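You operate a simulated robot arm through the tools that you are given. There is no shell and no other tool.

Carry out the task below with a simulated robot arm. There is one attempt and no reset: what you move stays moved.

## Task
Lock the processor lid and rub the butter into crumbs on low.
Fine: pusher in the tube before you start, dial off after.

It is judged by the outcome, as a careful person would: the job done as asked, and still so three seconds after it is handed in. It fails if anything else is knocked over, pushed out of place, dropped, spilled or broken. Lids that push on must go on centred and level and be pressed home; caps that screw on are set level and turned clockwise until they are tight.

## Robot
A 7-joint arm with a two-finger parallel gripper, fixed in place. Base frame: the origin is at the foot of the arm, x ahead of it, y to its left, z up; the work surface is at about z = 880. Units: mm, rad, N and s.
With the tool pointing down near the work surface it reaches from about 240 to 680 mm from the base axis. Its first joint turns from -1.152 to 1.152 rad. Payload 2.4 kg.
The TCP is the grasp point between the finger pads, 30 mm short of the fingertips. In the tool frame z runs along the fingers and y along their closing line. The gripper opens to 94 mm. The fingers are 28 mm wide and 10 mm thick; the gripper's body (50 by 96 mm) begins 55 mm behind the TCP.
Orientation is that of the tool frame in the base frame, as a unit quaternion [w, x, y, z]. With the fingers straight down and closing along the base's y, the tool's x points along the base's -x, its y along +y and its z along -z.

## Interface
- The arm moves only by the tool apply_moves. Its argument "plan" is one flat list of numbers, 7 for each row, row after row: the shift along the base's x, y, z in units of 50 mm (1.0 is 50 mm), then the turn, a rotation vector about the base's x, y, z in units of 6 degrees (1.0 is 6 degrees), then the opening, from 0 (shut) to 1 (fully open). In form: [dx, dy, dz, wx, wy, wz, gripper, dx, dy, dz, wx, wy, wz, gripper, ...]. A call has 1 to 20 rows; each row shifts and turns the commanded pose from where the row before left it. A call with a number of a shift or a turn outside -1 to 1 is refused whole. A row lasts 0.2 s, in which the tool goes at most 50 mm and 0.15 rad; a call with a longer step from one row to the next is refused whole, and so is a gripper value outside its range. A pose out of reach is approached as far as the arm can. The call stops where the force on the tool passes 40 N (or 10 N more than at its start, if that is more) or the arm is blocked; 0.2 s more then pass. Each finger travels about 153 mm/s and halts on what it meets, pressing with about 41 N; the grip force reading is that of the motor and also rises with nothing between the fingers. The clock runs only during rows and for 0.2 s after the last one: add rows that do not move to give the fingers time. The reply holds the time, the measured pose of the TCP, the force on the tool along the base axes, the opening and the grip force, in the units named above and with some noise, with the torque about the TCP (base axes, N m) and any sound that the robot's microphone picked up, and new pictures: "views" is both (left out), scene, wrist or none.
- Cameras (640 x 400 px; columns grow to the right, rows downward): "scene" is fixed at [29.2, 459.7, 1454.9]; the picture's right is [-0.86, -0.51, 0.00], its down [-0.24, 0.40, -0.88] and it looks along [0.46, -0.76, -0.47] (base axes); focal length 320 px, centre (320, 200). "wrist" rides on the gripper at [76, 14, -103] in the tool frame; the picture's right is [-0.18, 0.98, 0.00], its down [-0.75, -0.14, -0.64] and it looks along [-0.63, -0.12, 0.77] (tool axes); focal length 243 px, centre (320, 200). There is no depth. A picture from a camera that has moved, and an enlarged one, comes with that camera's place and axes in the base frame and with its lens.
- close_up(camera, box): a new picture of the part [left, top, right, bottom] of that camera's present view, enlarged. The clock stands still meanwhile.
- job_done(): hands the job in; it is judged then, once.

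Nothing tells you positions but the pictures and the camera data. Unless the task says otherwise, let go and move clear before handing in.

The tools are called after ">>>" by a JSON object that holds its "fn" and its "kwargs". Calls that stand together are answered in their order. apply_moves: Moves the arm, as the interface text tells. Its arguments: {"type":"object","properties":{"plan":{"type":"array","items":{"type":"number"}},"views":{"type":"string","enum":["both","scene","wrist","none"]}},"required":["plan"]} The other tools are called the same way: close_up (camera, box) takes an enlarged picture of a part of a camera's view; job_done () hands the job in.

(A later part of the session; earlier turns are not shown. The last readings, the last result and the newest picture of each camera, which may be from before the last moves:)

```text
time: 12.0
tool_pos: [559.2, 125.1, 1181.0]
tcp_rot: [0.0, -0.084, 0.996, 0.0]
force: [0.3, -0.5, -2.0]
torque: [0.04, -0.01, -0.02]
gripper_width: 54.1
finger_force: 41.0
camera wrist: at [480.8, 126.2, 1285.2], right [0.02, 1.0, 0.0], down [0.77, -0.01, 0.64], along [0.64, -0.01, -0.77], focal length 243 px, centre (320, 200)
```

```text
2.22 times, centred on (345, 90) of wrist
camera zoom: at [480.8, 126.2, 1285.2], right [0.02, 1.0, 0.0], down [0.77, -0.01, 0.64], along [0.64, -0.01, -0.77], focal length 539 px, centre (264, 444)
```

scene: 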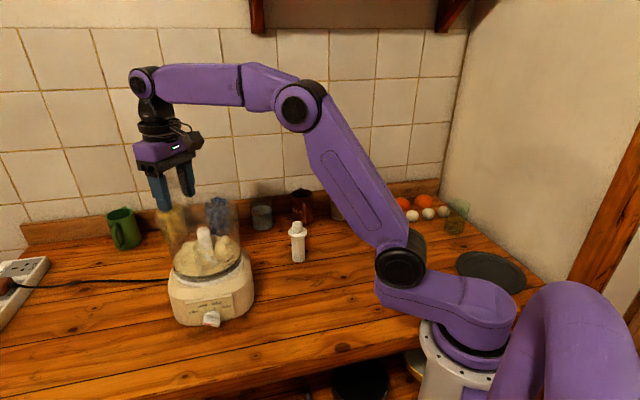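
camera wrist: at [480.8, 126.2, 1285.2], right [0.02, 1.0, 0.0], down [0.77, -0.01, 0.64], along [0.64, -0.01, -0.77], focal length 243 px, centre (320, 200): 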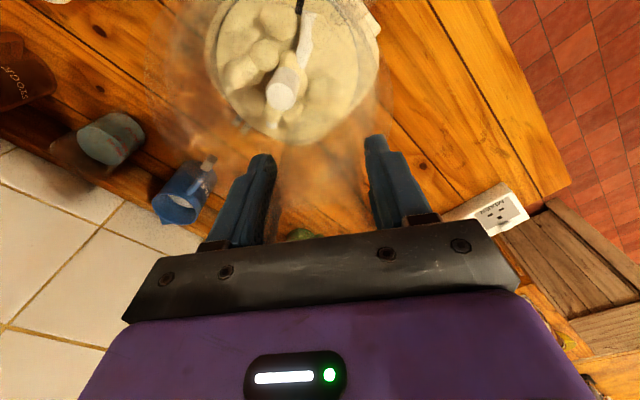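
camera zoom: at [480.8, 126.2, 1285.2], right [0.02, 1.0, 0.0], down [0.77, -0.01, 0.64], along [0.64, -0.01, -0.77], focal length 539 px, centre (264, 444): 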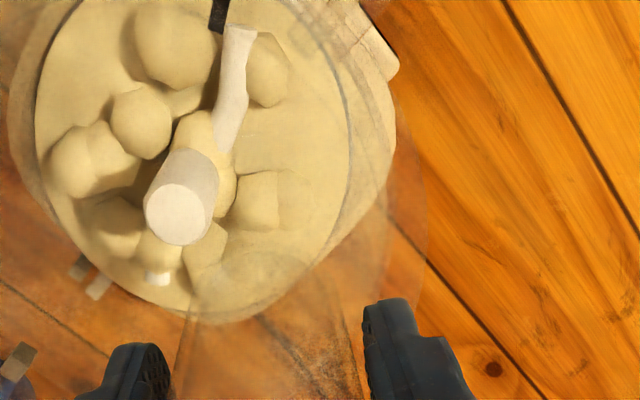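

>>> {"fn": "close_up", "kwargs": {"camera": "wrist", "box": [150, 40, 230, 110]}}

>>> {"fn": "close_up", "kwargs": {"camera": "wrist", "box": [340, 30, 420, 130]}}

>>> {"fn": "close_up", "kwargs": {"camera": "scene", "box": [145, 195, 195, 240]}}

>>> {"fn": "close_up", "kwargs": {"camera": "scene", "box": [200, 180, 250, 230]}}

```text
5.71 times, centred on (190, 75) of wrist
camera zoom: at [480.8, 126.2, 1285.2], right [0.02, 1.0, 0.0], down [0.77, -0.01, 0.64], along [0.64, -0.01, -0.77], focal length 1386 px, centre (1063, 914)
```

zoom: 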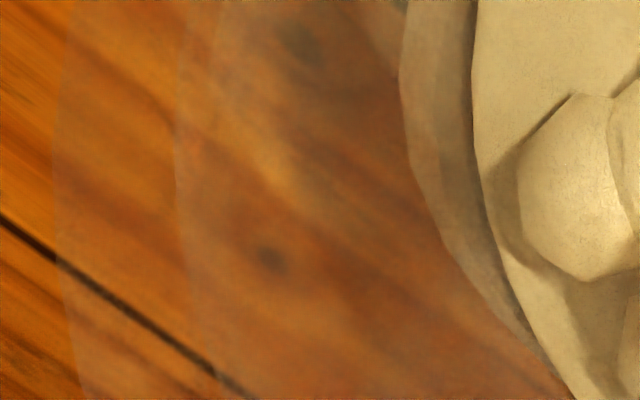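

```text
4.00 times, centred on (380, 80) of wrist
camera zoom: at [480.8, 126.2, 1285.2], right [0.02, 1.0, 0.0], down [0.77, -0.01, 0.64], along [0.64, -0.01, -0.77], focal length 970 px, centre (80, 680)
```

zoom: 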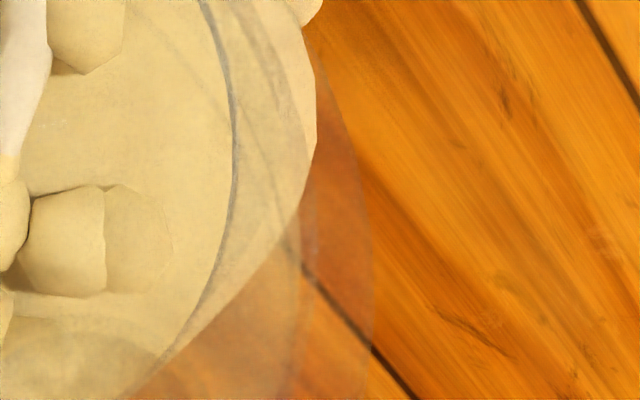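

```text
8.89 times, centred on (170, 218) of scene
camera zoom: at [29.3, 459.7, 1454.9], right [-0.86, -0.51, 0.0], down [-0.24, 0.4, -0.88], along [0.46, -0.76, -0.47], focal length 2848 px, centre (1653, 44)
```

zoom: 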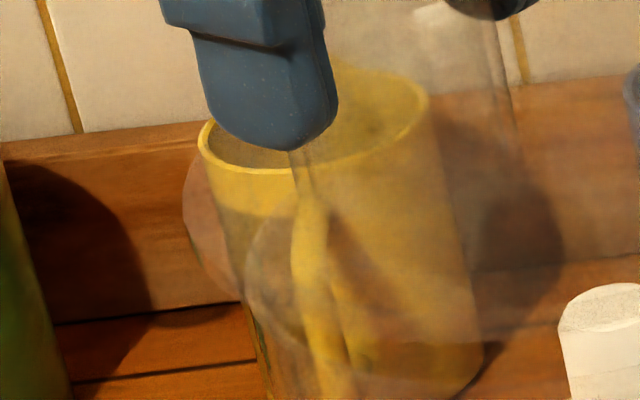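

```text
8.00 times, centred on (225, 205) of scene
camera zoom: at [29.3, 459.7, 1454.9], right [-0.86, -0.51, 0.0], down [-0.24, 0.4, -0.88], along [0.46, -0.76, -0.47], focal length 2563 px, centre (1080, 160)
```

zoom: 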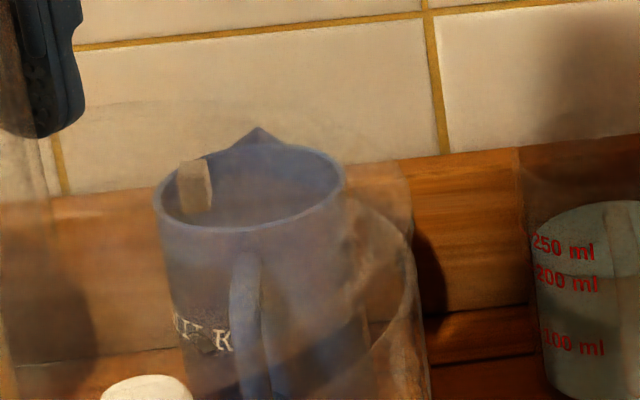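

The lid is about 20 mm above the rim and, by both cameras, a few mm too far in +y. I'll correct by (-1,-3) mm and lower gently until it touches.

>>> {"fn": "apply_moves", "kwargs": {"plan": [-0.02, -0.06, 0, 0, 0, 0, 0.35, 0, 0, -0.1, 0, 0, 0, 0.35, 0, 0, -0.1, 0, 0, 0, 0.35, 0, 0, -0.1, 0, 0, 0, 0.35, 0, 0, 0, 0, 0, 0, 0.35]}}

>>> {"fn": "close_up", "kwargs": {"camera": "scene", "box": [150, 190, 250, 250]}}

>>> {"fn": "close_up", "kwargs": {"camera": "wrist", "box": [140, 0, 420, 180]}}

```text
time: 13.1
tool_pos: [559.0, 121.8, 1172.8]
tcp_rot: [0.007, -0.085, 0.996, 0.001]
force: [-0.1, -0.8, 7.4]
torque: [-0.89, 0.21, -0.01]
gripper_width: 54.4
finger_force: 41.2
stopped in row 5: the force on the tool passed its limit at 41 N (the readings are from after the stop); the commanded pose is now the measured one
camera wrist: at [478.1, 122.8, 1275.1], right [0.02, 1.0, 0.0], down [0.76, -0.01, 0.65], along [0.65, -0.01, -0.76], focal length 243 px, centre (320, 200)
```

scene: 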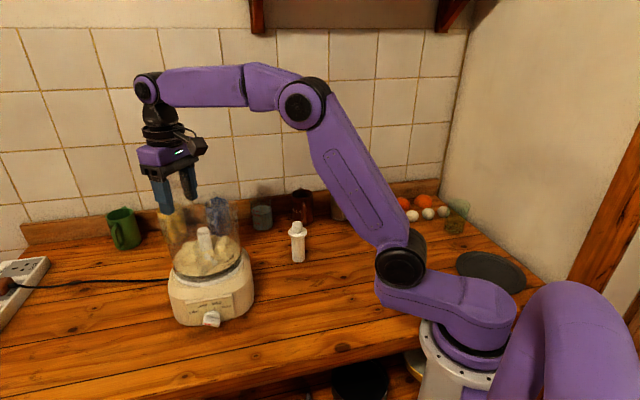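
wrist: 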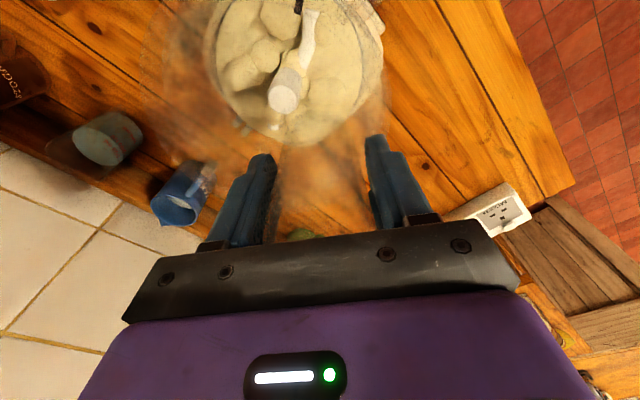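

```text
6.40 times, centred on (200, 220) of scene
camera zoom: at [29.1, 459.7, 1454.9], right [-0.86, -0.51, 0.0], down [-0.24, 0.4, -0.88], along [0.46, -0.76, -0.47], focal length 2050 px, centre (1088, 72)
```

zoom: 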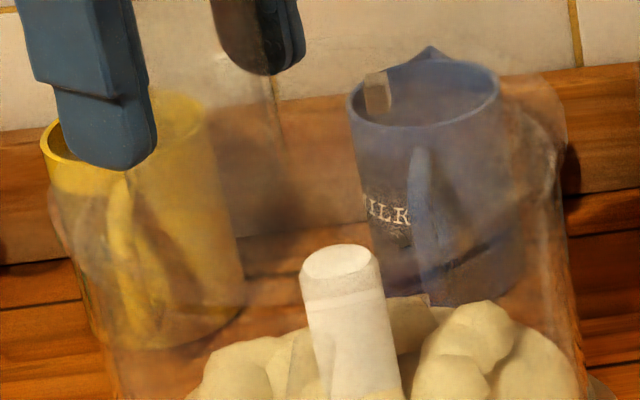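

```text
2.22 times, centred on (280, 90) of wrist
camera zoom: at [478.1, 122.8, 1275.1], right [0.02, 1.0, 0.0], down [0.76, -0.01, 0.65], along [0.65, -0.01, -0.76], focal length 539 px, centre (409, 444)
```

zoom: 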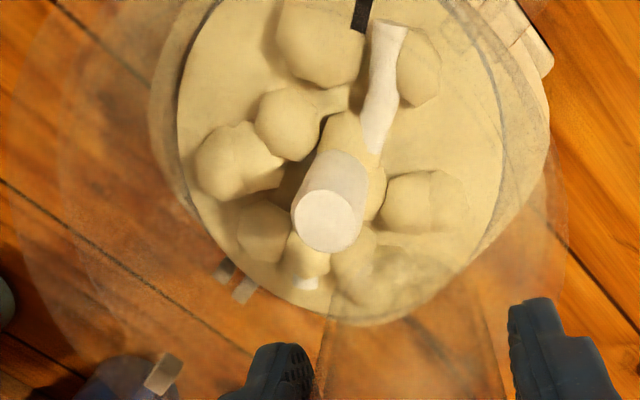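

The lid touched at about TCP z 1172, on its -y edge. Recalculating with a rim height near 1103, my y correction was too large. I'll lift 6 mm, straighten, shift +2 mm in y, and come down in finer steps.

>>> {"fn": "apply_moves", "kwargs": {"plan": [0, 0, 0.12, 0, 0.13, 0, 0.35, -0.01, 0.04, 0, 0, 0, 0, 0.35, 0, 0, 0, 0, 0, 0, 0.35], "views": "none"}}

>>> {"fn": "close_up", "kwargs": {"camera": "scene", "box": [145, 200, 195, 240]}}

>>> {"fn": "close_up", "kwargs": {"camera": "scene", "box": [205, 190, 255, 230]}}

>>> {"fn": "close_up", "kwargs": {"camera": "wrist", "box": [140, 20, 240, 140]}}

>>> {"fn": "close_up", "kwargs": {"camera": "wrist", "box": [320, 20, 420, 140]}}

```text
time: 13.9
tool_pos: [556.3, 124.8, 1176.9]
tcp_rot: [0.0, -0.085, 0.996, 0.002]
force: [-0.6, 0.0, -1.2]
torque: [0.06, -0.02, 0.02]
gripper_width: 54.0
finger_force: 41.4
```

```text
10.00 times, centred on (170, 220) of scene
camera zoom: at [29.3, 459.7, 1454.9], right [-0.86, -0.51, 0.0], down [-0.24, 0.4, -0.88], along [0.46, -0.76, -0.47], focal length 3204 px, centre (1820, 0)
```

zoom: 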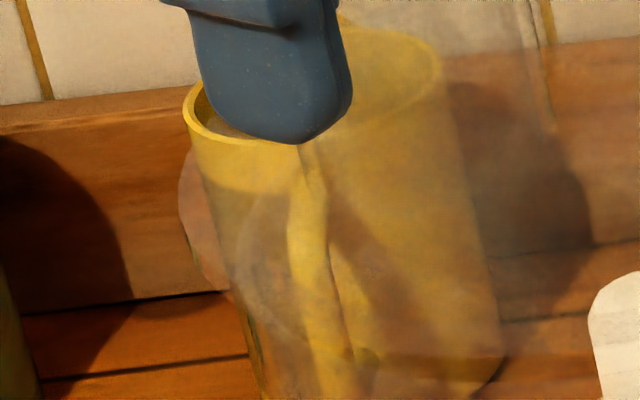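

```text
10.00 times, centred on (230, 210) of scene
camera zoom: at [29.3, 459.7, 1454.9], right [-0.86, -0.51, 0.0], down [-0.24, 0.4, -0.88], along [0.46, -0.76, -0.47], focal length 3204 px, centre (1220, 100)
```

zoom: 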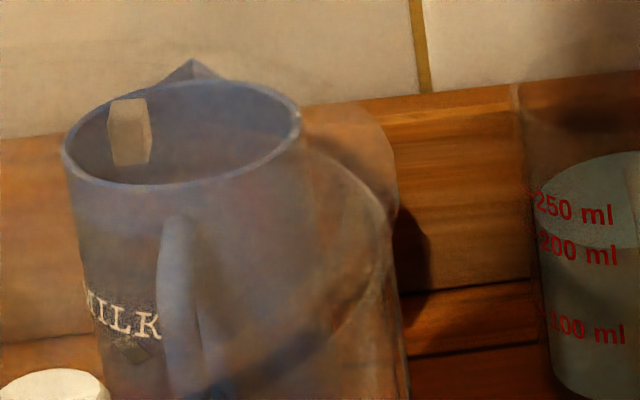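

```text
3.33 times, centred on (190, 80) of wrist
camera zoom: at [478.7, 125.8, 1280.4], right [0.02, 1.0, 0.0], down [0.77, -0.01, 0.64], along [0.64, -0.01, -0.77], focal length 809 px, centre (753, 600)
```

zoom: 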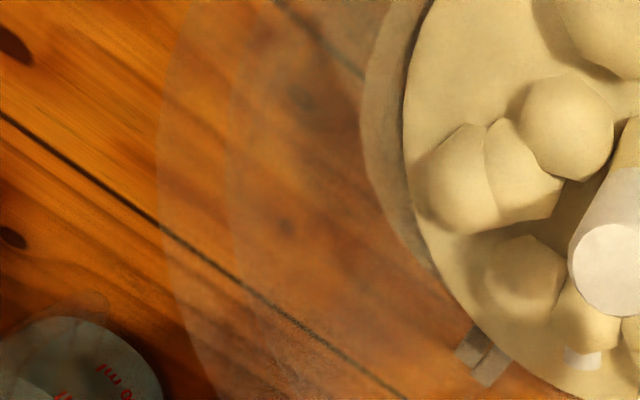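

```text
3.33 times, centred on (370, 80) of wrist
camera zoom: at [478.7, 125.8, 1280.4], right [0.02, 1.0, 0.0], down [0.77, -0.01, 0.64], along [0.64, -0.01, -0.77], focal length 809 px, centre (153, 600)
```

zoom: 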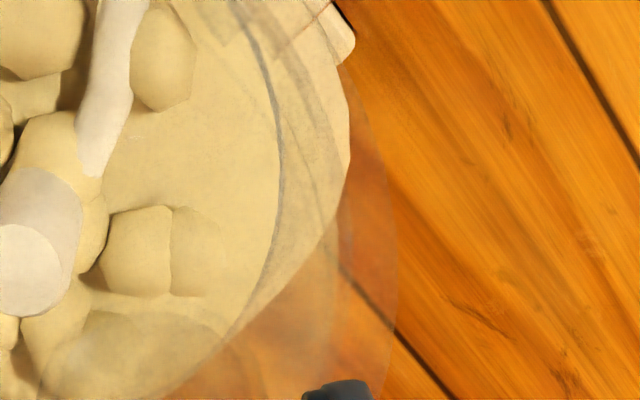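

Comparing the lid and bowl outlines in both cameras, the lid needs about (-3,-1.4) mm. I'll shift it and come down in small steps, reading the force.

>>> {"fn": "apply_moves", "kwargs": {"plan": [-0.06, -0.03, 0, 0, 0, 0, 0.35, 0, 0, -0.04, 0, 0, 0, 0.35, 0, 0, -0.03, 0, 0, 0, 0.35, 0, 0, 0, 0, 0, 0, 0.35], "views": "none"}}

```text
time: 14.9
tool_pos: [555.6, 124.3, 1173.4]
tcp_rot: [0.0, -0.084, 0.996, 0.002]
force: [-0.1, 0.4, -0.9]
torque: [-0.01, 0.0, 0.02]
gripper_width: 53.8
finger_force: 41.1
```

>>> {"fn": "apply_moves", "kwargs": {"plan": [0, 0, -0.04, 0, 0, 0, 0.35, 0, 0, 0, 0, 0, 0, 0.35], "views": "none"}}

```text
time: 15.5
tool_pos: [555.5, 121.9, 1170.9]
tcp_rot: [0.0, -0.085, 0.996, 0.002]
force: [-0.4, 0.1, -1.1]
torque: [0.07, -0.05, 0.0]
gripper_width: 53.7
finger_force: 41.1
```

>>> {"fn": "apply_moves", "kwargs": {"plan": [0, 0, -0.04, 0, 0, 0, 0.35, 0, 0, 0, 0, 0, 0, 0.35], "views": "none"}}

```text
time: 16.1
tool_pos: [555.4, 122.1, 1169.3]
tcp_rot: [0.0, -0.085, 0.996, 0.002]
force: [-0.1, -0.2, -1.6]
torque: [0.03, -0.02, -0.01]
gripper_width: 53.6
finger_force: 40.8
```

>>> {"fn": "apply_moves", "kwargs": {"plan": [0, 0, -0.04, 0, 0, 0, 0.35, 0, 0, 0, 0, 0, 0, 0.35], "views": "none"}}

```text
time: 16.7
tool_pos: [555.0, 122.4, 1166.6]
tcp_rot: [-0.001, -0.085, 0.996, 0.001]
force: [0.0, 0.3, -1.8]
torque: [0.08, 0.01, -0.01]
gripper_width: 53.5
finger_force: 40.2
```

>>> {"fn": "apply_moves", "kwargs": {"plan": [0, 0, -0.04, 0, 0, 0, 0.35, 0, 0, 0, 0, 0, 0, 0.35]}}

>>> {"fn": "close_up", "kwargs": {"camera": "scene", "box": [150, 190, 250, 250]}}

>>> {"fn": "close_up", "kwargs": {"camera": "wrist", "box": [140, 0, 420, 180]}}

```text
time: 17.3
tool_pos: [555.0, 122.8, 1166.0]
tcp_rot: [0.0, -0.084, 0.996, 0.002]
force: [0.8, 0.2, 2.9]
torque: [-0.23, 0.36, 0.03]
gripper_width: 53.7
finger_force: 41.2
camera wrist: at [476.8, 123.6, 1269.7], right [0.02, 1.0, 0.0], down [0.77, -0.01, 0.64], along [0.64, -0.01, -0.77], focal length 243 px, centre (320, 200)
```

scene: 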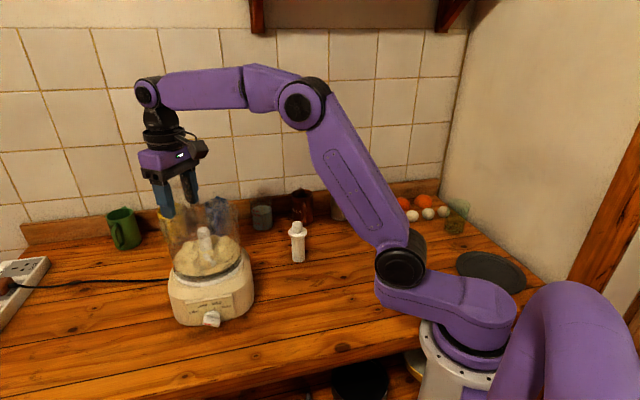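
wrist: 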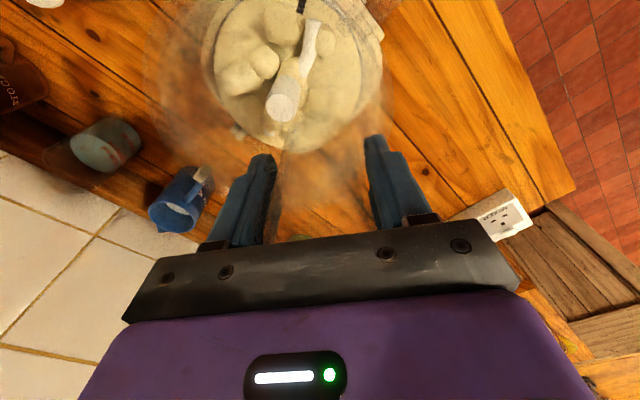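

```text
6.40 times, centred on (200, 220) of scene
camera zoom: at [29.2, 459.7, 1454.9], right [-0.86, -0.51, 0.0], down [-0.24, 0.4, -0.88], along [0.46, -0.76, -0.47], focal length 2050 px, centre (1088, 72)
```

zoom: 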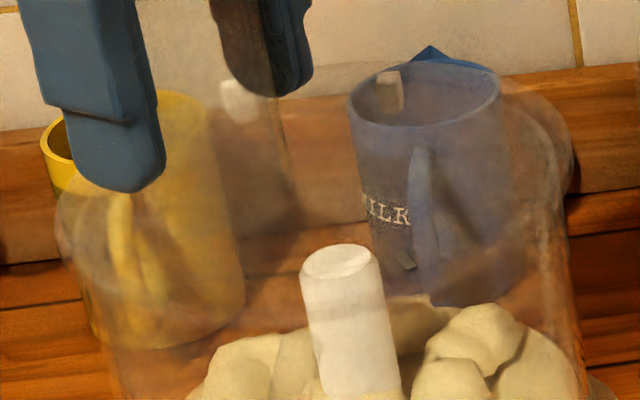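

```text
2.22 times, centred on (280, 90) of wrist
camera zoom: at [476.8, 123.6, 1269.7], right [0.02, 1.0, 0.0], down [0.77, -0.01, 0.64], along [0.64, -0.01, -0.77], focal length 539 px, centre (409, 444)
```

zoom: 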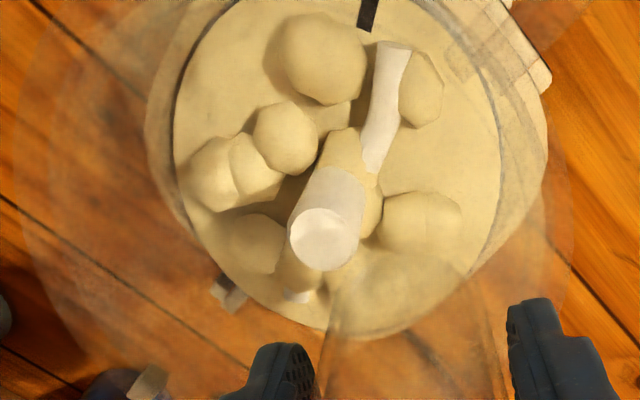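

Light contact at TCP z 1166 on the -x side, and the lid tab is visible at about -19°. I'll press slightly further and see whether the contact spreads.

>>> {"fn": "apply_moves", "kwargs": {"plan": [0, 0, -0.03, 0, 0, 0, 0.35, 0, 0, 0, 0, 0, 0, 0.35], "views": "none"}}

```text
time: 17.9
tool_pos: [555.3, 122.6, 1165.5]
tcp_rot: [0.002, -0.085, 0.996, 0.002]
force: [4.3, 1.7, 20.5]
torque: [-0.75, 1.29, 0.08]
gripper_width: 53.7
finger_force: 41.2
```

The side force (+x,+y) and the contact location suggest the lid's inner lip is riding the rim, displaced toward (-x,-y). I'll lift 3 mm, shift (+3.5,+1.7) to match the spindle-based centre, and lower again.

>>> {"fn": "apply_moves", "kwargs": {"plan": [0, 0, 0.1, 0, 0, 0, 0.35, 0.07, 0.035, 0, 0, 0, 0, 0.35, 0, 0, 0, 0, 0, 0, 0.35, 0, 0, -0.05, 0, 0, 0, 0.35, 0, 0, -0.04, 0, 0, 0, 0.35, 0, 0, 0, 0, 0, 0, 0.35], "views": "none"}}

```text
time: 19.3
tool_pos: [556.5, 122.8, 1165.3]
tcp_rot: [0.0, -0.084, 0.996, 0.002]
force: [-11.9, -1.5, 4.7]
torque: [-0.28, 0.31, -0.32]
gripper_width: 53.6
finger_force: 41.2
```

Now there is -12 N sideways, so the lip is already inside the bowl and against its +x wall: the centred position is near x 556. I'll take off the side load and press straight down.

>>> {"fn": "apply_moves", "kwargs": {"plan": [-0.05, -0.02, 0, 0, 0, 0, 0.35, 0, 0, 0, 0, 0, 0, 0.35, 0, 0, -0.03, 0, 0, 0, 0.35, 0, 0, 0, 0, 0, 0, 0.35], "views": "none"}}

```text
time: 20.3
tool_pos: [554.4, 123.3, 1165.9]
tcp_rot: [0.004, -0.085, 0.996, 0.002]
force: [6.9, 2.8, 21.1]
torque: [-0.85, 0.97, 0.19]
gripper_width: 54.0
finger_force: 41.0
```

>>> {"fn": "apply_moves", "kwargs": {"plan": [0, 0, 0.12, 0, 0, 0, 0.35, 0, 0, 0, 0, 0, 0, 0.35, 0, 0, 0, 0, 0, 0, 0.35], "views": "none"}}

>>> {"fn": "close_up", "kwargs": {"camera": "scene", "box": [145, 200, 195, 250]}}

>>> {"fn": "close_up", "kwargs": {"camera": "scene", "box": [205, 190, 255, 240]}}

>>> {"fn": "close_up", "kwargs": {"camera": "scene", "box": [155, 185, 255, 255]}}

>>> {"fn": "close_up", "kwargs": {"camera": "wrist", "box": [150, 0, 410, 160]}}

```text
time: 21.1
tool_pos: [555.8, 124.0, 1169.5]
tcp_rot: [0.0, -0.084, 0.996, 0.001]
force: [0.7, -0.2, -0.6]
torque: [0.02, -0.02, -0.01]
gripper_width: 53.8
finger_force: 40.7
```

```text
8.00 times, centred on (170, 225) of scene
camera zoom: at [29.3, 459.7, 1454.9], right [-0.86, -0.51, 0.0], down [-0.24, 0.4, -0.88], along [0.46, -0.76, -0.47], focal length 2563 px, centre (1520, 0)
```

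zoom: 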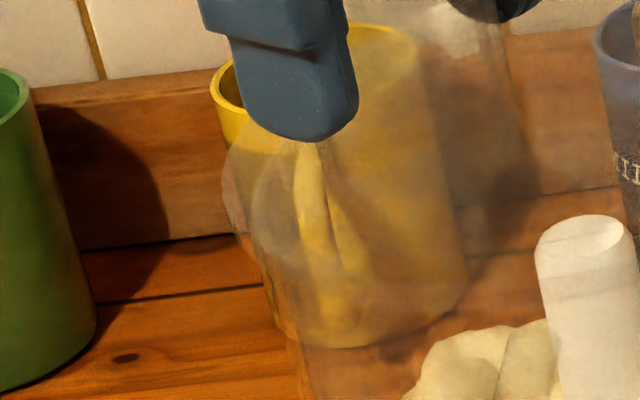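

```text
8.00 times, centred on (230, 215) of scene
camera zoom: at [29.3, 459.7, 1454.9], right [-0.86, -0.51, 0.0], down [-0.24, 0.4, -0.88], along [0.46, -0.76, -0.47], focal length 2563 px, centre (1040, 80)
```

zoom: 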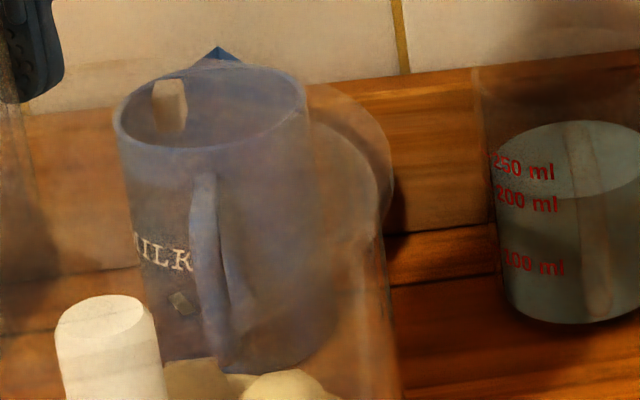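

```text
5.71 times, centred on (205, 220) of scene
camera zoom: at [29.3, 459.7, 1454.9], right [-0.86, -0.51, 0.0], down [-0.24, 0.4, -0.88], along [0.46, -0.76, -0.47], focal length 1831 px, centre (977, 86)
```

zoom: 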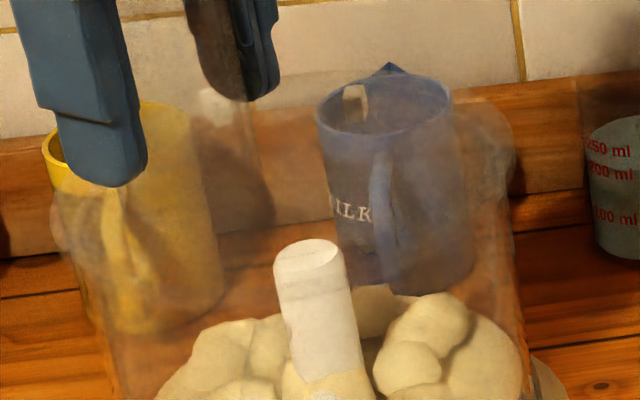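

```text
2.46 times, centred on (280, 80) of wrist
camera zoom: at [477.3, 125.2, 1273.0], right [0.02, 1.0, 0.0], down [0.77, -0.01, 0.64], along [0.64, -0.01, -0.77], focal length 597 px, centre (418, 495)
```

zoom: 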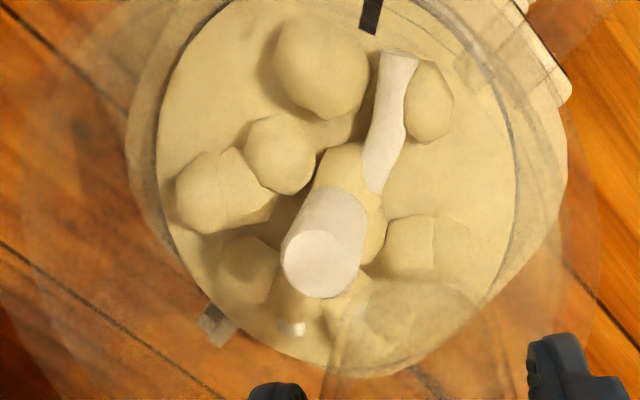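

Side forces bracket the centre: contact pushes +x at x≈556.5 and -x at x≈559. I'll try x≈557.7, y≈123.4.

>>> {"fn": "apply_moves", "kwargs": {"plan": [0.024, 0.008, 0, 0, 0, 0, 0.35, 0, 0, -0.05, 0, 0, 0, 0.35, 0, 0, -0.05, 0, 0, 0, 0.35, 0, 0, 0, 0, 0, 0, 0.35], "views": "none"}}

```text
time: 22.1
tool_pos: [556.6, 123.6, 1164.8]
tcp_rot: [0.001, -0.084, 0.996, 0.002]
force: [-2.7, 1.2, 6.1]
torque: [-0.31, -0.33, -0.05]
gripper_width: 53.8
finger_force: 40.4
```

>>> {"fn": "apply_moves", "kwargs": {"plan": [0, 0, -0.03, 0, 0, 0, 0.35, 0, 0, 0, 0, 0, 0, 0.35], "views": "none"}}

```text
time: 22.7
tool_pos: [556.4, 123.8, 1164.5]
tcp_rot: [0.004, -0.086, 0.996, 0.003]
force: [0.2, 3.4, 31.6]
torque: [-0.82, 0.79, -0.07]
gripper_width: 53.8
finger_force: 41.3
```

The force is now centred on the lid with no side load, so it is sitting evenly on the rim. I'll ease the pressure a little and start turning clockwise about the bowl axis, watching the torque.

>>> {"fn": "apply_moves", "kwargs": {"plan": [0, 0, 0.01, 0, 0, 0, 0.35, 0.032, -0.017, 0, 0, 0, -0.5, 0.35, 0.032, -0.017, 0, 0, 0, -0.5, 0.35, 0, 0, 0, 0, 0, 0, 0.35]}}

>>> {"fn": "close_up", "kwargs": {"camera": "scene", "box": [155, 185, 255, 255]}}

>>> {"fn": "close_up", "kwargs": {"camera": "wrist", "box": [150, 0, 410, 200]}}

```text
time: 23.7
tool_pos: [560.2, 123.2, 1164.1]
tcp_rot: [0.003, -0.033, 0.999, 0.003]
force: [-2.4, 9.4, 25.9]
torque: [-0.59, -0.61, 0.59]
gripper_width: 54.1
finger_force: 40.6
camera wrist: at [481.1, 131.9, 1268.4], right [0.12, 0.99, 0.01], down [0.76, -0.09, 0.64], along [0.64, -0.07, -0.76], focal length 243 px, centre (320, 200)
```

scene: 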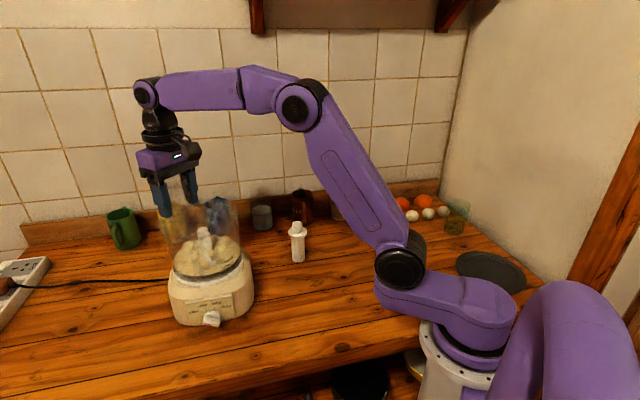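
wrist: 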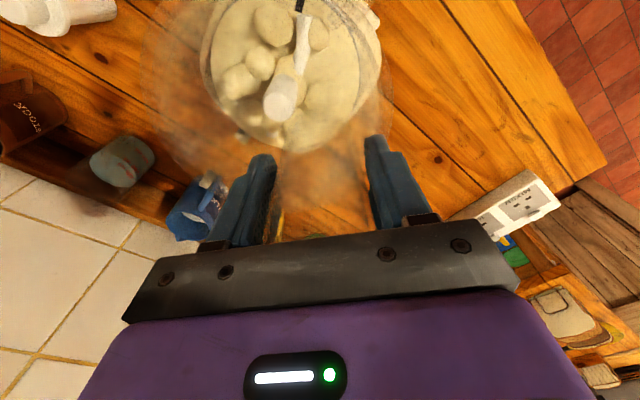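

```text
5.71 times, centred on (205, 220) of scene
camera zoom: at [28.7, 459.9, 1454.8], right [-0.86, -0.51, 0.0], down [-0.24, 0.4, -0.89], along [0.46, -0.76, -0.47], focal length 1831 px, centre (977, 86)
```

zoom: 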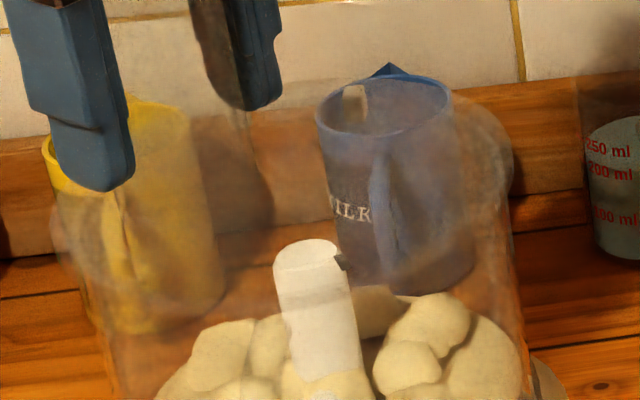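

```text
2.00 times, centred on (280, 100) of wrist
camera zoom: at [481.1, 131.9, 1268.4], right [0.12, 0.99, 0.01], down [0.76, -0.09, 0.64], along [0.64, -0.07, -0.76], focal length 485 px, centre (400, 400)
```

zoom: 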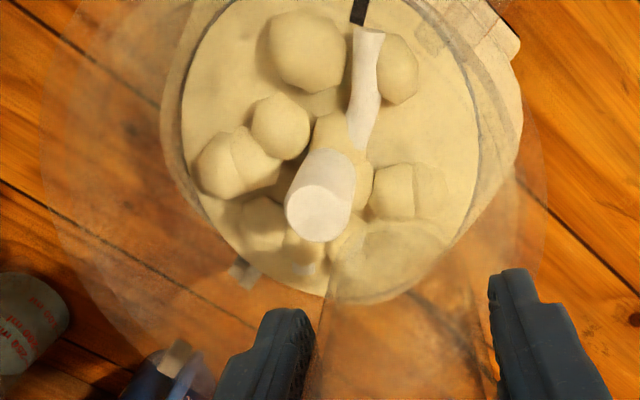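

The lid is turning with the gripper; the loads look like rim friction. I'll ease the downward load a bit and keep turning.

>>> {"fn": "apply_moves", "kwargs": {"plan": [0, 0, 0.02, 0, 0, 0, 0.35, 0.031, -0.02, 0, 0, 0, -0.5, 0.35, 0.031, -0.02, 0, 0, 0, -0.5, 0.35, 0, 0, 0, 0, 0, 0, 0.35], "views": "none"}}

```text
time: 24.7
tool_pos: [562.6, 120.2, 1164.9]
tcp_rot: [0.001, 0.02, 1.0, 0.002]
force: [-0.5, 8.5, 23.9]
torque: [-0.53, -0.35, 0.48]
gripper_width: 54.1
finger_force: 40.9
```

>>> {"fn": "apply_moves", "kwargs": {"plan": [0, 0, 0.02, 0, 0, 0, 0.35, 0.028, -0.023, 0, 0, 0, -0.5, 0.35, 0.028, -0.023, 0, 0, 0, -0.5, 0.35, 0, 0, 0, 0, 0, 0, 0.35]}}

>>> {"fn": "close_up", "kwargs": {"camera": "scene", "box": [155, 185, 255, 255]}}

>>> {"fn": "close_up", "kwargs": {"camera": "wrist", "box": [150, 0, 410, 200]}}

```text
time: 25.7
tool_pos: [566.2, 116.5, 1165.3]
tcp_rot: [0.0, 0.073, 0.997, 0.001]
force: [2.0, 5.5, 6.0]
torque: [-0.1, -0.37, 0.09]
gripper_width: 53.9
finger_force: 41.3
camera wrist: at [491.3, 142.3, 1268.7], right [0.33, 0.95, 0.0], down [0.73, -0.25, 0.64], along [0.61, -0.21, -0.77], focal length 243 px, centre (320, 200)
```

scene: 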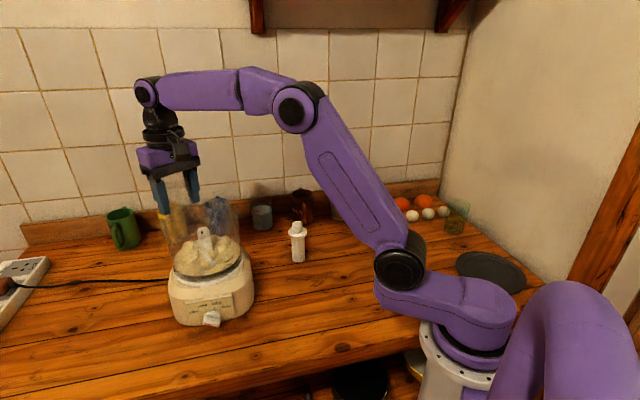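
wrist: 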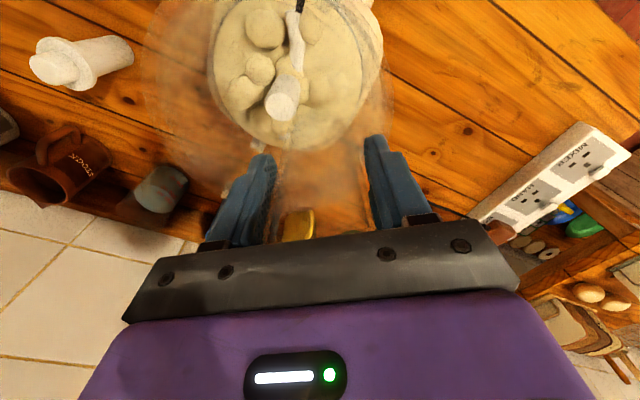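

```text
5.71 times, centred on (205, 220) of scene
camera zoom: at [29.1, 459.9, 1454.8], right [-0.86, -0.51, 0.0], down [-0.24, 0.4, -0.88], along [0.46, -0.76, -0.47], focal length 1831 px, centre (977, 86)
```

zoom: 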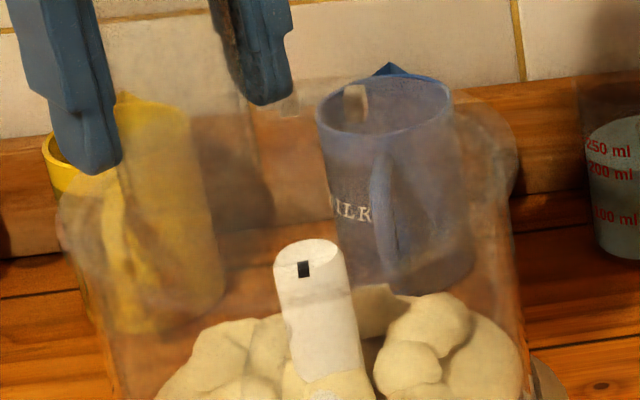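

```text
2.00 times, centred on (280, 100) of wrist
camera zoom: at [491.3, 142.3, 1268.7], right [0.33, 0.95, 0.0], down [0.73, -0.25, 0.64], along [0.61, -0.21, -0.77], focal length 485 px, centre (400, 400)
```

zoom: 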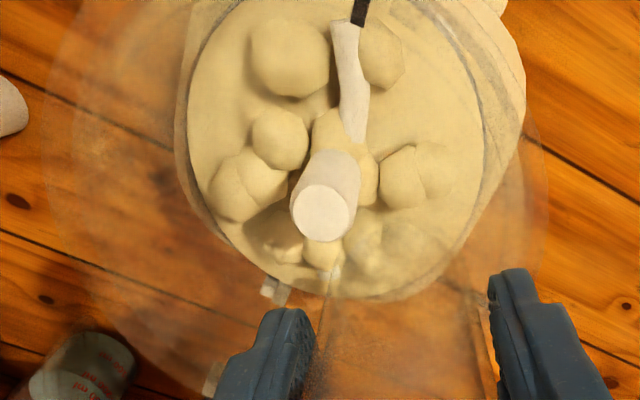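

The lid's tab is now at about -38° with the bowl's tab at about -53°, and they are closing up. I'll continue clockwise.

>>> {"fn": "apply_moves", "kwargs": {"plan": [0.026, -0.025, 0, 0, 0, -0.5, 0.35, 0.026, -0.025, 0, 0, 0, -0.5, 0.35, 0, 0, 0, 0, 0, 0, 0.35]}}

>>> {"fn": "close_up", "kwargs": {"camera": "scene", "box": [155, 185, 255, 255]}}

>>> {"fn": "close_up", "kwargs": {"camera": "wrist", "box": [200, 120, 300, 200]}}

```text
time: 26.5
tool_pos: [568.6, 115.7, 1165.4]
tcp_rot: [-0.001, 0.124, 0.992, 0.0]
force: [-6.1, 8.3, 2.3]
torque: [-0.2, -0.1, -0.34]
gripper_width: 53.8
finger_force: 41.0
camera wrist: at [496.8, 148.7, 1269.1], right [0.42, 0.91, 0.0], down [0.7, -0.32, 0.64], along [0.58, -0.27, -0.77], focal length 243 px, centre (320, 200)
```

scene: 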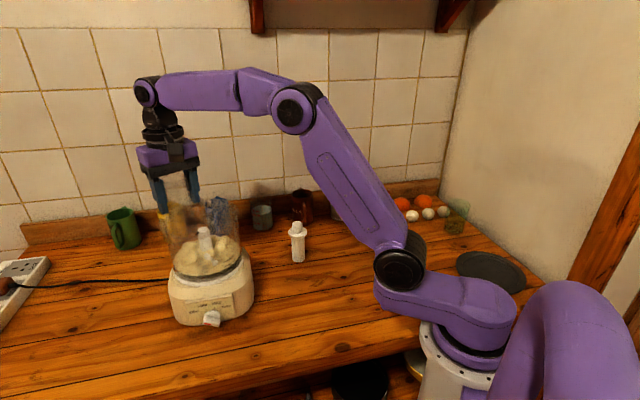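
wrist: 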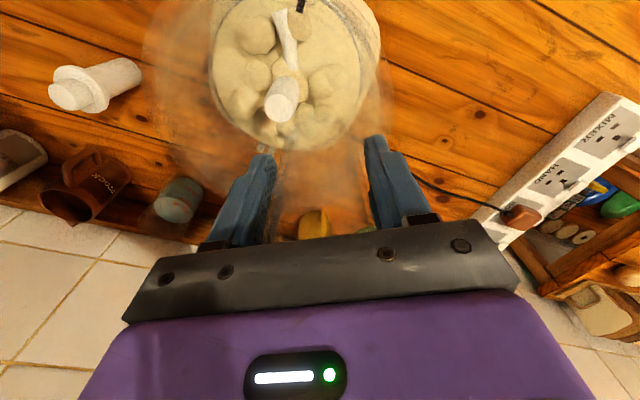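

```text
5.71 times, centred on (205, 220) of scene
camera zoom: at [29.0, 460.0, 1454.8], right [-0.86, -0.51, 0.0], down [-0.24, 0.4, -0.88], along [0.46, -0.76, -0.47], focal length 1831 px, centre (977, 86)
```

zoom: 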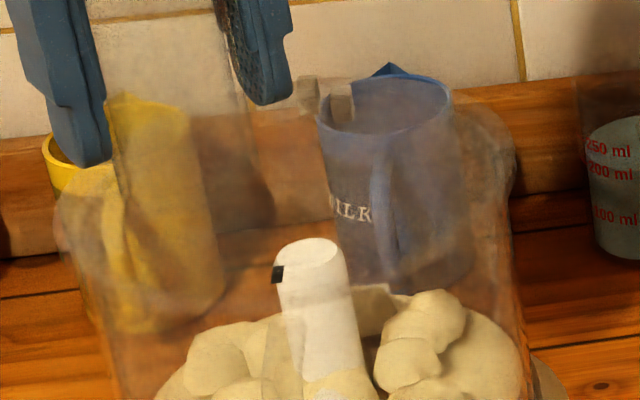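

```text
5.00 times, centred on (250, 160) of wrist
camera zoom: at [496.8, 148.7, 1269.1], right [0.42, 0.91, 0.0], down [0.7, -0.32, 0.64], along [0.58, -0.27, -0.77], focal length 1213 px, centre (670, 400)
```

zoom: 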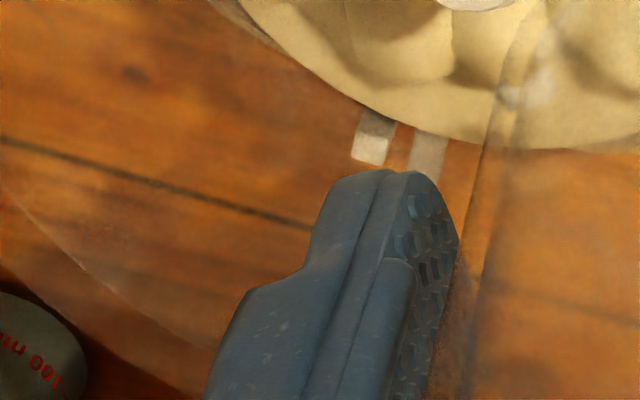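

The tabs are only a few mm apart. I'll take out the side load and turn the last few degrees.

>>> {"fn": "apply_moves", "kwargs": {"plan": [-0.02, 0.026, 0, 0, 0, 0, 0.35, 0.022, -0.029, -0.01, 0, 0, -0.5, 0.35, 0.022, -0.029, 0, 0, 0, -0.5, 0.35, 0, 0, 0, 0, 0, 0, 0.35]}}

>>> {"fn": "close_up", "kwargs": {"camera": "scene", "box": [155, 185, 255, 255]}}

```text
time: 27.5
tool_pos: [569.6, 114.2, 1165.3]
tcp_rot: [0.0, 0.176, 0.984, 0.001]
force: [-5.5, 6.6, -1.5]
torque: [-0.32, 0.1, -0.28]
gripper_width: 53.9
finger_force: 40.7
camera wrist: at [502.5, 153.7, 1268.9], right [0.51, 0.86, 0.0], down [0.66, -0.4, 0.64], along [0.55, -0.33, -0.77], focal length 243 px, centre (320, 200)
```

scene: 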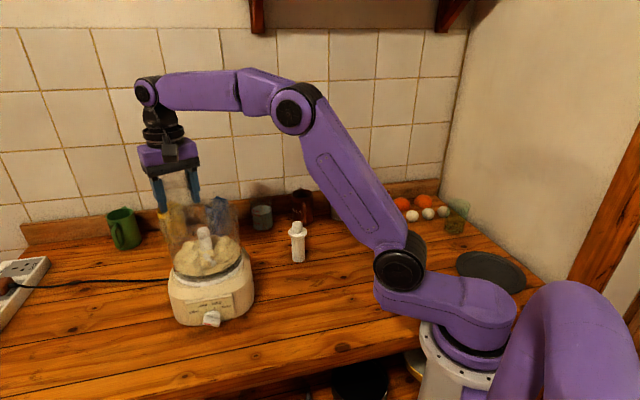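
wrist: 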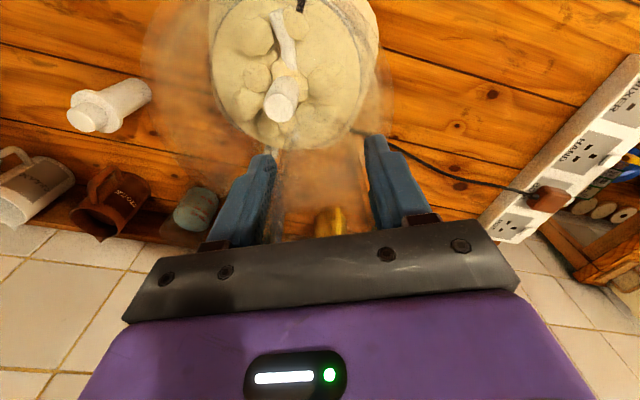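

```text
5.71 times, centred on (205, 220) of scene
camera zoom: at [29.1, 459.9, 1454.8], right [-0.86, -0.51, 0.0], down [-0.24, 0.4, -0.88], along [0.46, -0.76, -0.47], focal length 1831 px, centre (977, 86)
```

zoom: 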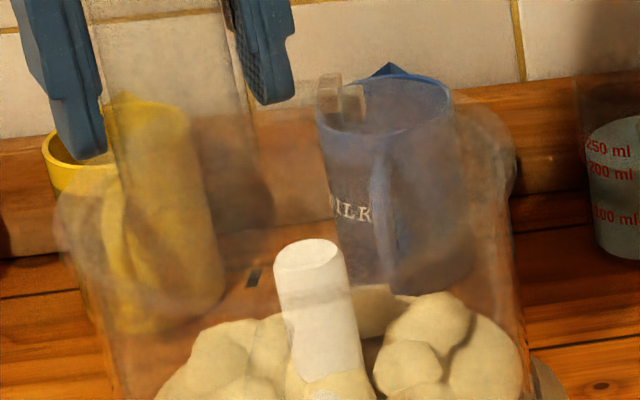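

>>> {"fn": "close_up", "kwargs": {"camera": "scene", "box": [200, 190, 228, 212]}}

>>> {"fn": "close_up", "kwargs": {"camera": "wrist", "box": [230, 90, 330, 190]}}

```text
16.00 times, centred on (214, 201) of scene
camera zoom: at [29.1, 459.9, 1454.8], right [-0.86, -0.51, 0.0], down [-0.24, 0.4, -0.88], along [0.46, -0.76, -0.47], focal length 5126 px, centre (2016, 184)
```

zoom: 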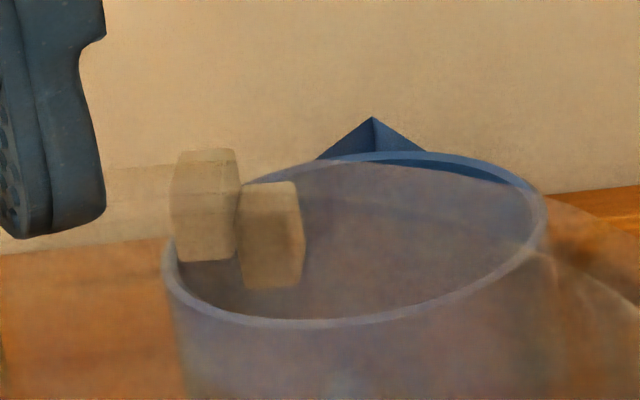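

```text
4.00 times, centred on (280, 140) of wrist
camera zoom: at [502.5, 153.7, 1268.9], right [0.51, 0.86, 0.0], down [0.66, -0.4, 0.64], along [0.55, -0.33, -0.77], focal length 970 px, centre (480, 440)
```

zoom: 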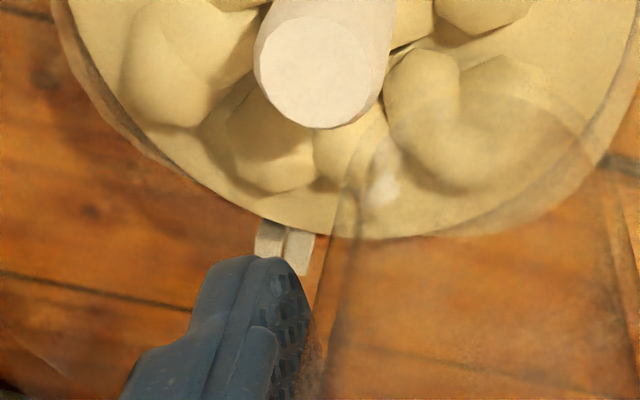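

The lid's tab and the bowl's tab are now side by side, just as the bowl's and base's tabs are below. I'll remove the remaining side load, press down, and try a little further turn to see whether there is a stop.

>>> {"fn": "apply_moves", "kwargs": {"plan": [-0.022, 0.028, 0, 0, 0, 0, 0.35, 0, 0, -0.02, 0, 0, 0, 0.35, 0, 0, -0.02, 0, 0, 0, 0.35, 0, 0, 0, 0, 0, 0, 0.35], "views": "none"}}

>>> {"fn": "close_up", "kwargs": {"camera": "scene", "box": [200, 190, 228, 212]}}

```text
time: 28.5
tool_pos: [569.4, 113.7, 1164.9]
tcp_rot: [0.003, 0.176, 0.984, 0.001]
force: [12.4, -1.0, 13.5]
torque: [-0.55, 1.36, 0.26]
gripper_width: 53.9
finger_force: 40.7
```

```text
16.00 times, centred on (214, 201) of scene
camera zoom: at [29.5, 459.6, 1454.9], right [-0.86, -0.51, 0.0], down [-0.24, 0.4, -0.88], along [0.45, -0.76, -0.47], focal length 5126 px, centre (2016, 184)
```

zoom: 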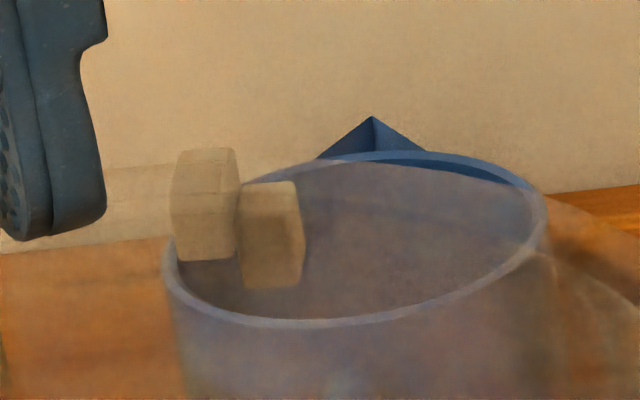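

>>> {"fn": "apply_moves", "kwargs": {"plan": [0.015, -0.003, 0, 0, 0, 0, 0.35, 0, 0, 0, 0, 0, 0, 0.35, 0.012, -0.015, 0, 0, 0, -0.5, 0.35, 0, 0, 0, 0, 0, 0, 0.35], "views": "none"}}

>>> {"fn": "close_up", "kwargs": {"camera": "scene", "box": [200, 190, 228, 212]}}

```text
time: 29.5
tool_pos: [569.2, 113.1, 1164.3]
tcp_rot: [0.002, 0.202, 0.979, 0.001]
force: [3.3, -4.8, 26.1]
torque: [-0.75, 0.07, 1.91]
gripper_width: 54.6
finger_force: 41.0
```

```text
16.00 times, centred on (214, 201) of scene
camera zoom: at [28.9, 459.5, 1455.0], right [-0.86, -0.51, 0.0], down [-0.24, 0.4, -0.88], along [0.46, -0.76, -0.47], focal length 5126 px, centre (2016, 184)
```

zoom: 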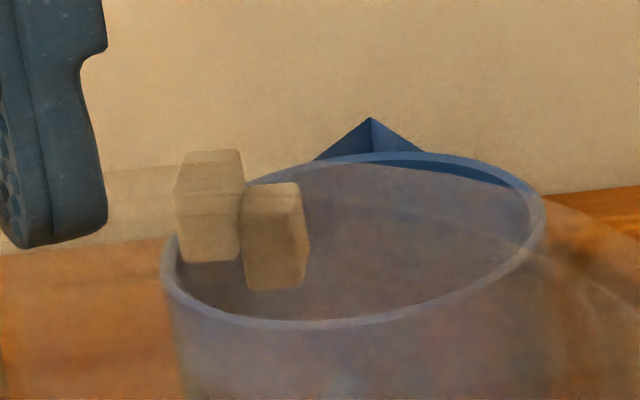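

A firm stop: 1.9 N·m with the tabs touching and the vertical load centred on the lid. I'll unwind the twist, let go of the tube, and check that the lid is level and locked.

>>> {"fn": "apply_moves", "kwargs": {"plan": [-0.005, 0.006, 0.01, 0, 0, 0.4, 0.35, 0, 0, 0.01, 0, 0, 0, 0.35, 0, 0, 0, 0, 0, 0, 0.35], "views": "none"}}

```text
time: 30.3
tool_pos: [569.0, 114.6, 1163.8]
tcp_rot: [0.0, 0.181, 0.983, 0.002]
force: [-2.0, -1.5, 16.8]
torque: [-0.38, 0.14, -0.03]
gripper_width: 54.0
finger_force: 40.7
```

>>> {"fn": "apply_moves", "kwargs": {"plan": [0, 0, 0.02, 0, 0, 0, 0.6, 0, 0, 0, 0, 0, 0, 0.8, 0, 0, 0, 0, 0, 0, 1, 0, 0, 0, 0, 0, 0, 1, 0, 0, 0.5, 0, 0, 0, 1, 0, 0, 0.8, 0, 0, 0, 1, 0, 0, 0.8, 0, 0, 0, 1]}}

>>> {"fn": "close_up", "kwargs": {"camera": "scene", "box": [145, 160, 265, 260]}}

>>> {"fn": "close_up", "kwargs": {"camera": "wrist", "box": [150, 0, 450, 200]}}

>>> {"fn": "close_up", "kwargs": {"camera": "scene", "box": [200, 190, 228, 212]}}

```text
time: 31.9
tool_pos: [568.9, 115.2, 1259.3]
tcp_rot: [-0.001, 0.181, 0.983, 0.001]
force: [0.5, -0.2, 0.3]
torque: [0.0, 0.04, 0.03]
gripper_width: 94.0
finger_force: 0.0
out of reach, approached as far as the arm can: row 7
camera wrist: at [501.8, 155.3, 1363.4], right [0.52, 0.85, 0.0], down [0.65, -0.4, 0.64], along [0.55, -0.33, -0.77], focal length 243 px, centre (320, 200)
```

scene: 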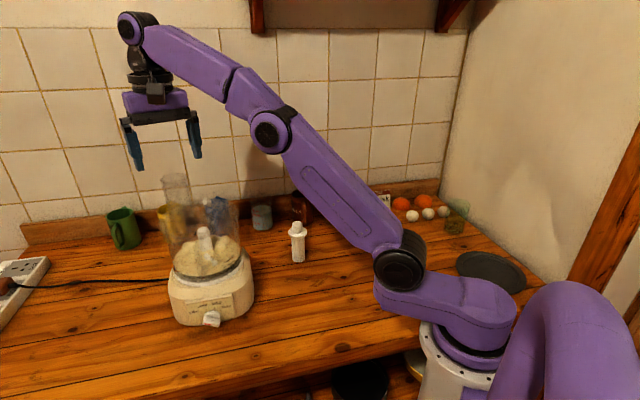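
wrist: 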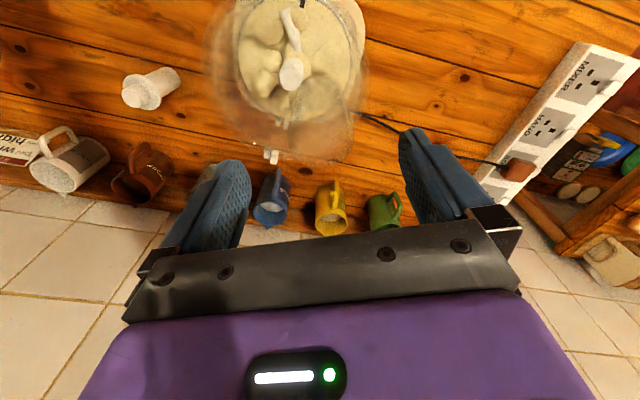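

```text
4.00 times, centred on (205, 210) of scene
camera zoom: at [29.2, 459.7, 1454.9], right [-0.86, -0.51, 0.0], down [-0.24, 0.4, -0.88], along [0.46, -0.76, -0.47], focal length 1281 px, centre (780, 160)
```

zoom: 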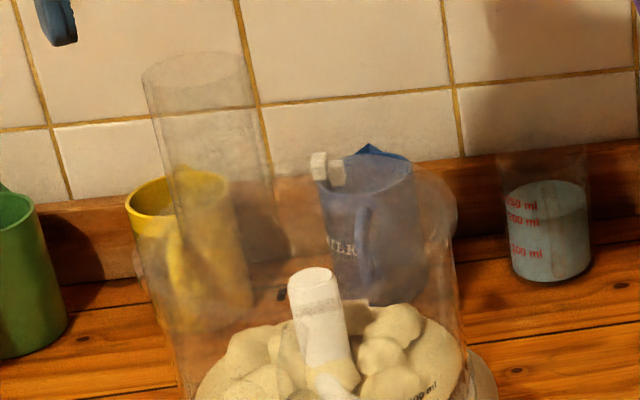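

```text
2.00 times, centred on (300, 100) of wrist
camera zoom: at [501.8, 155.3, 1363.4], right [0.52, 0.85, 0.0], down [0.65, -0.4, 0.64], along [0.55, -0.33, -0.77], focal length 485 px, centre (360, 400)
```

zoom: 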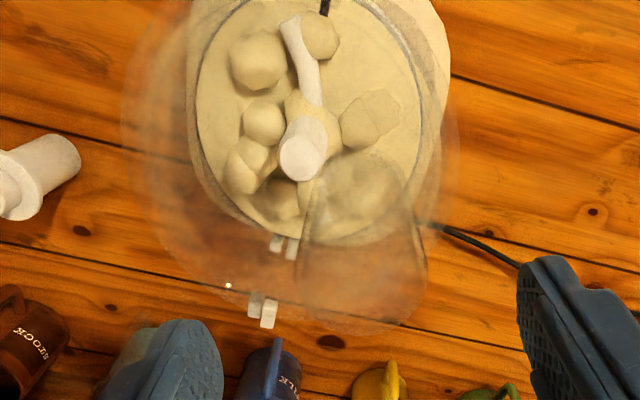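

```text
16.00 times, centred on (214, 201) of scene
camera zoom: at [29.2, 459.7, 1454.9], right [-0.86, -0.51, 0.0], down [-0.24, 0.4, -0.88], along [0.46, -0.76, -0.47], focal length 5126 px, centre (2016, 184)
```

zoom: 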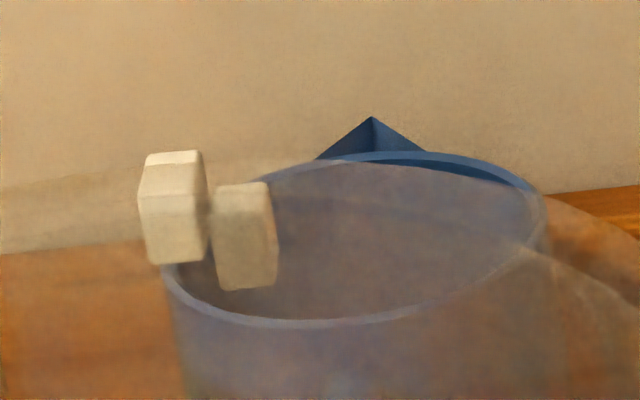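

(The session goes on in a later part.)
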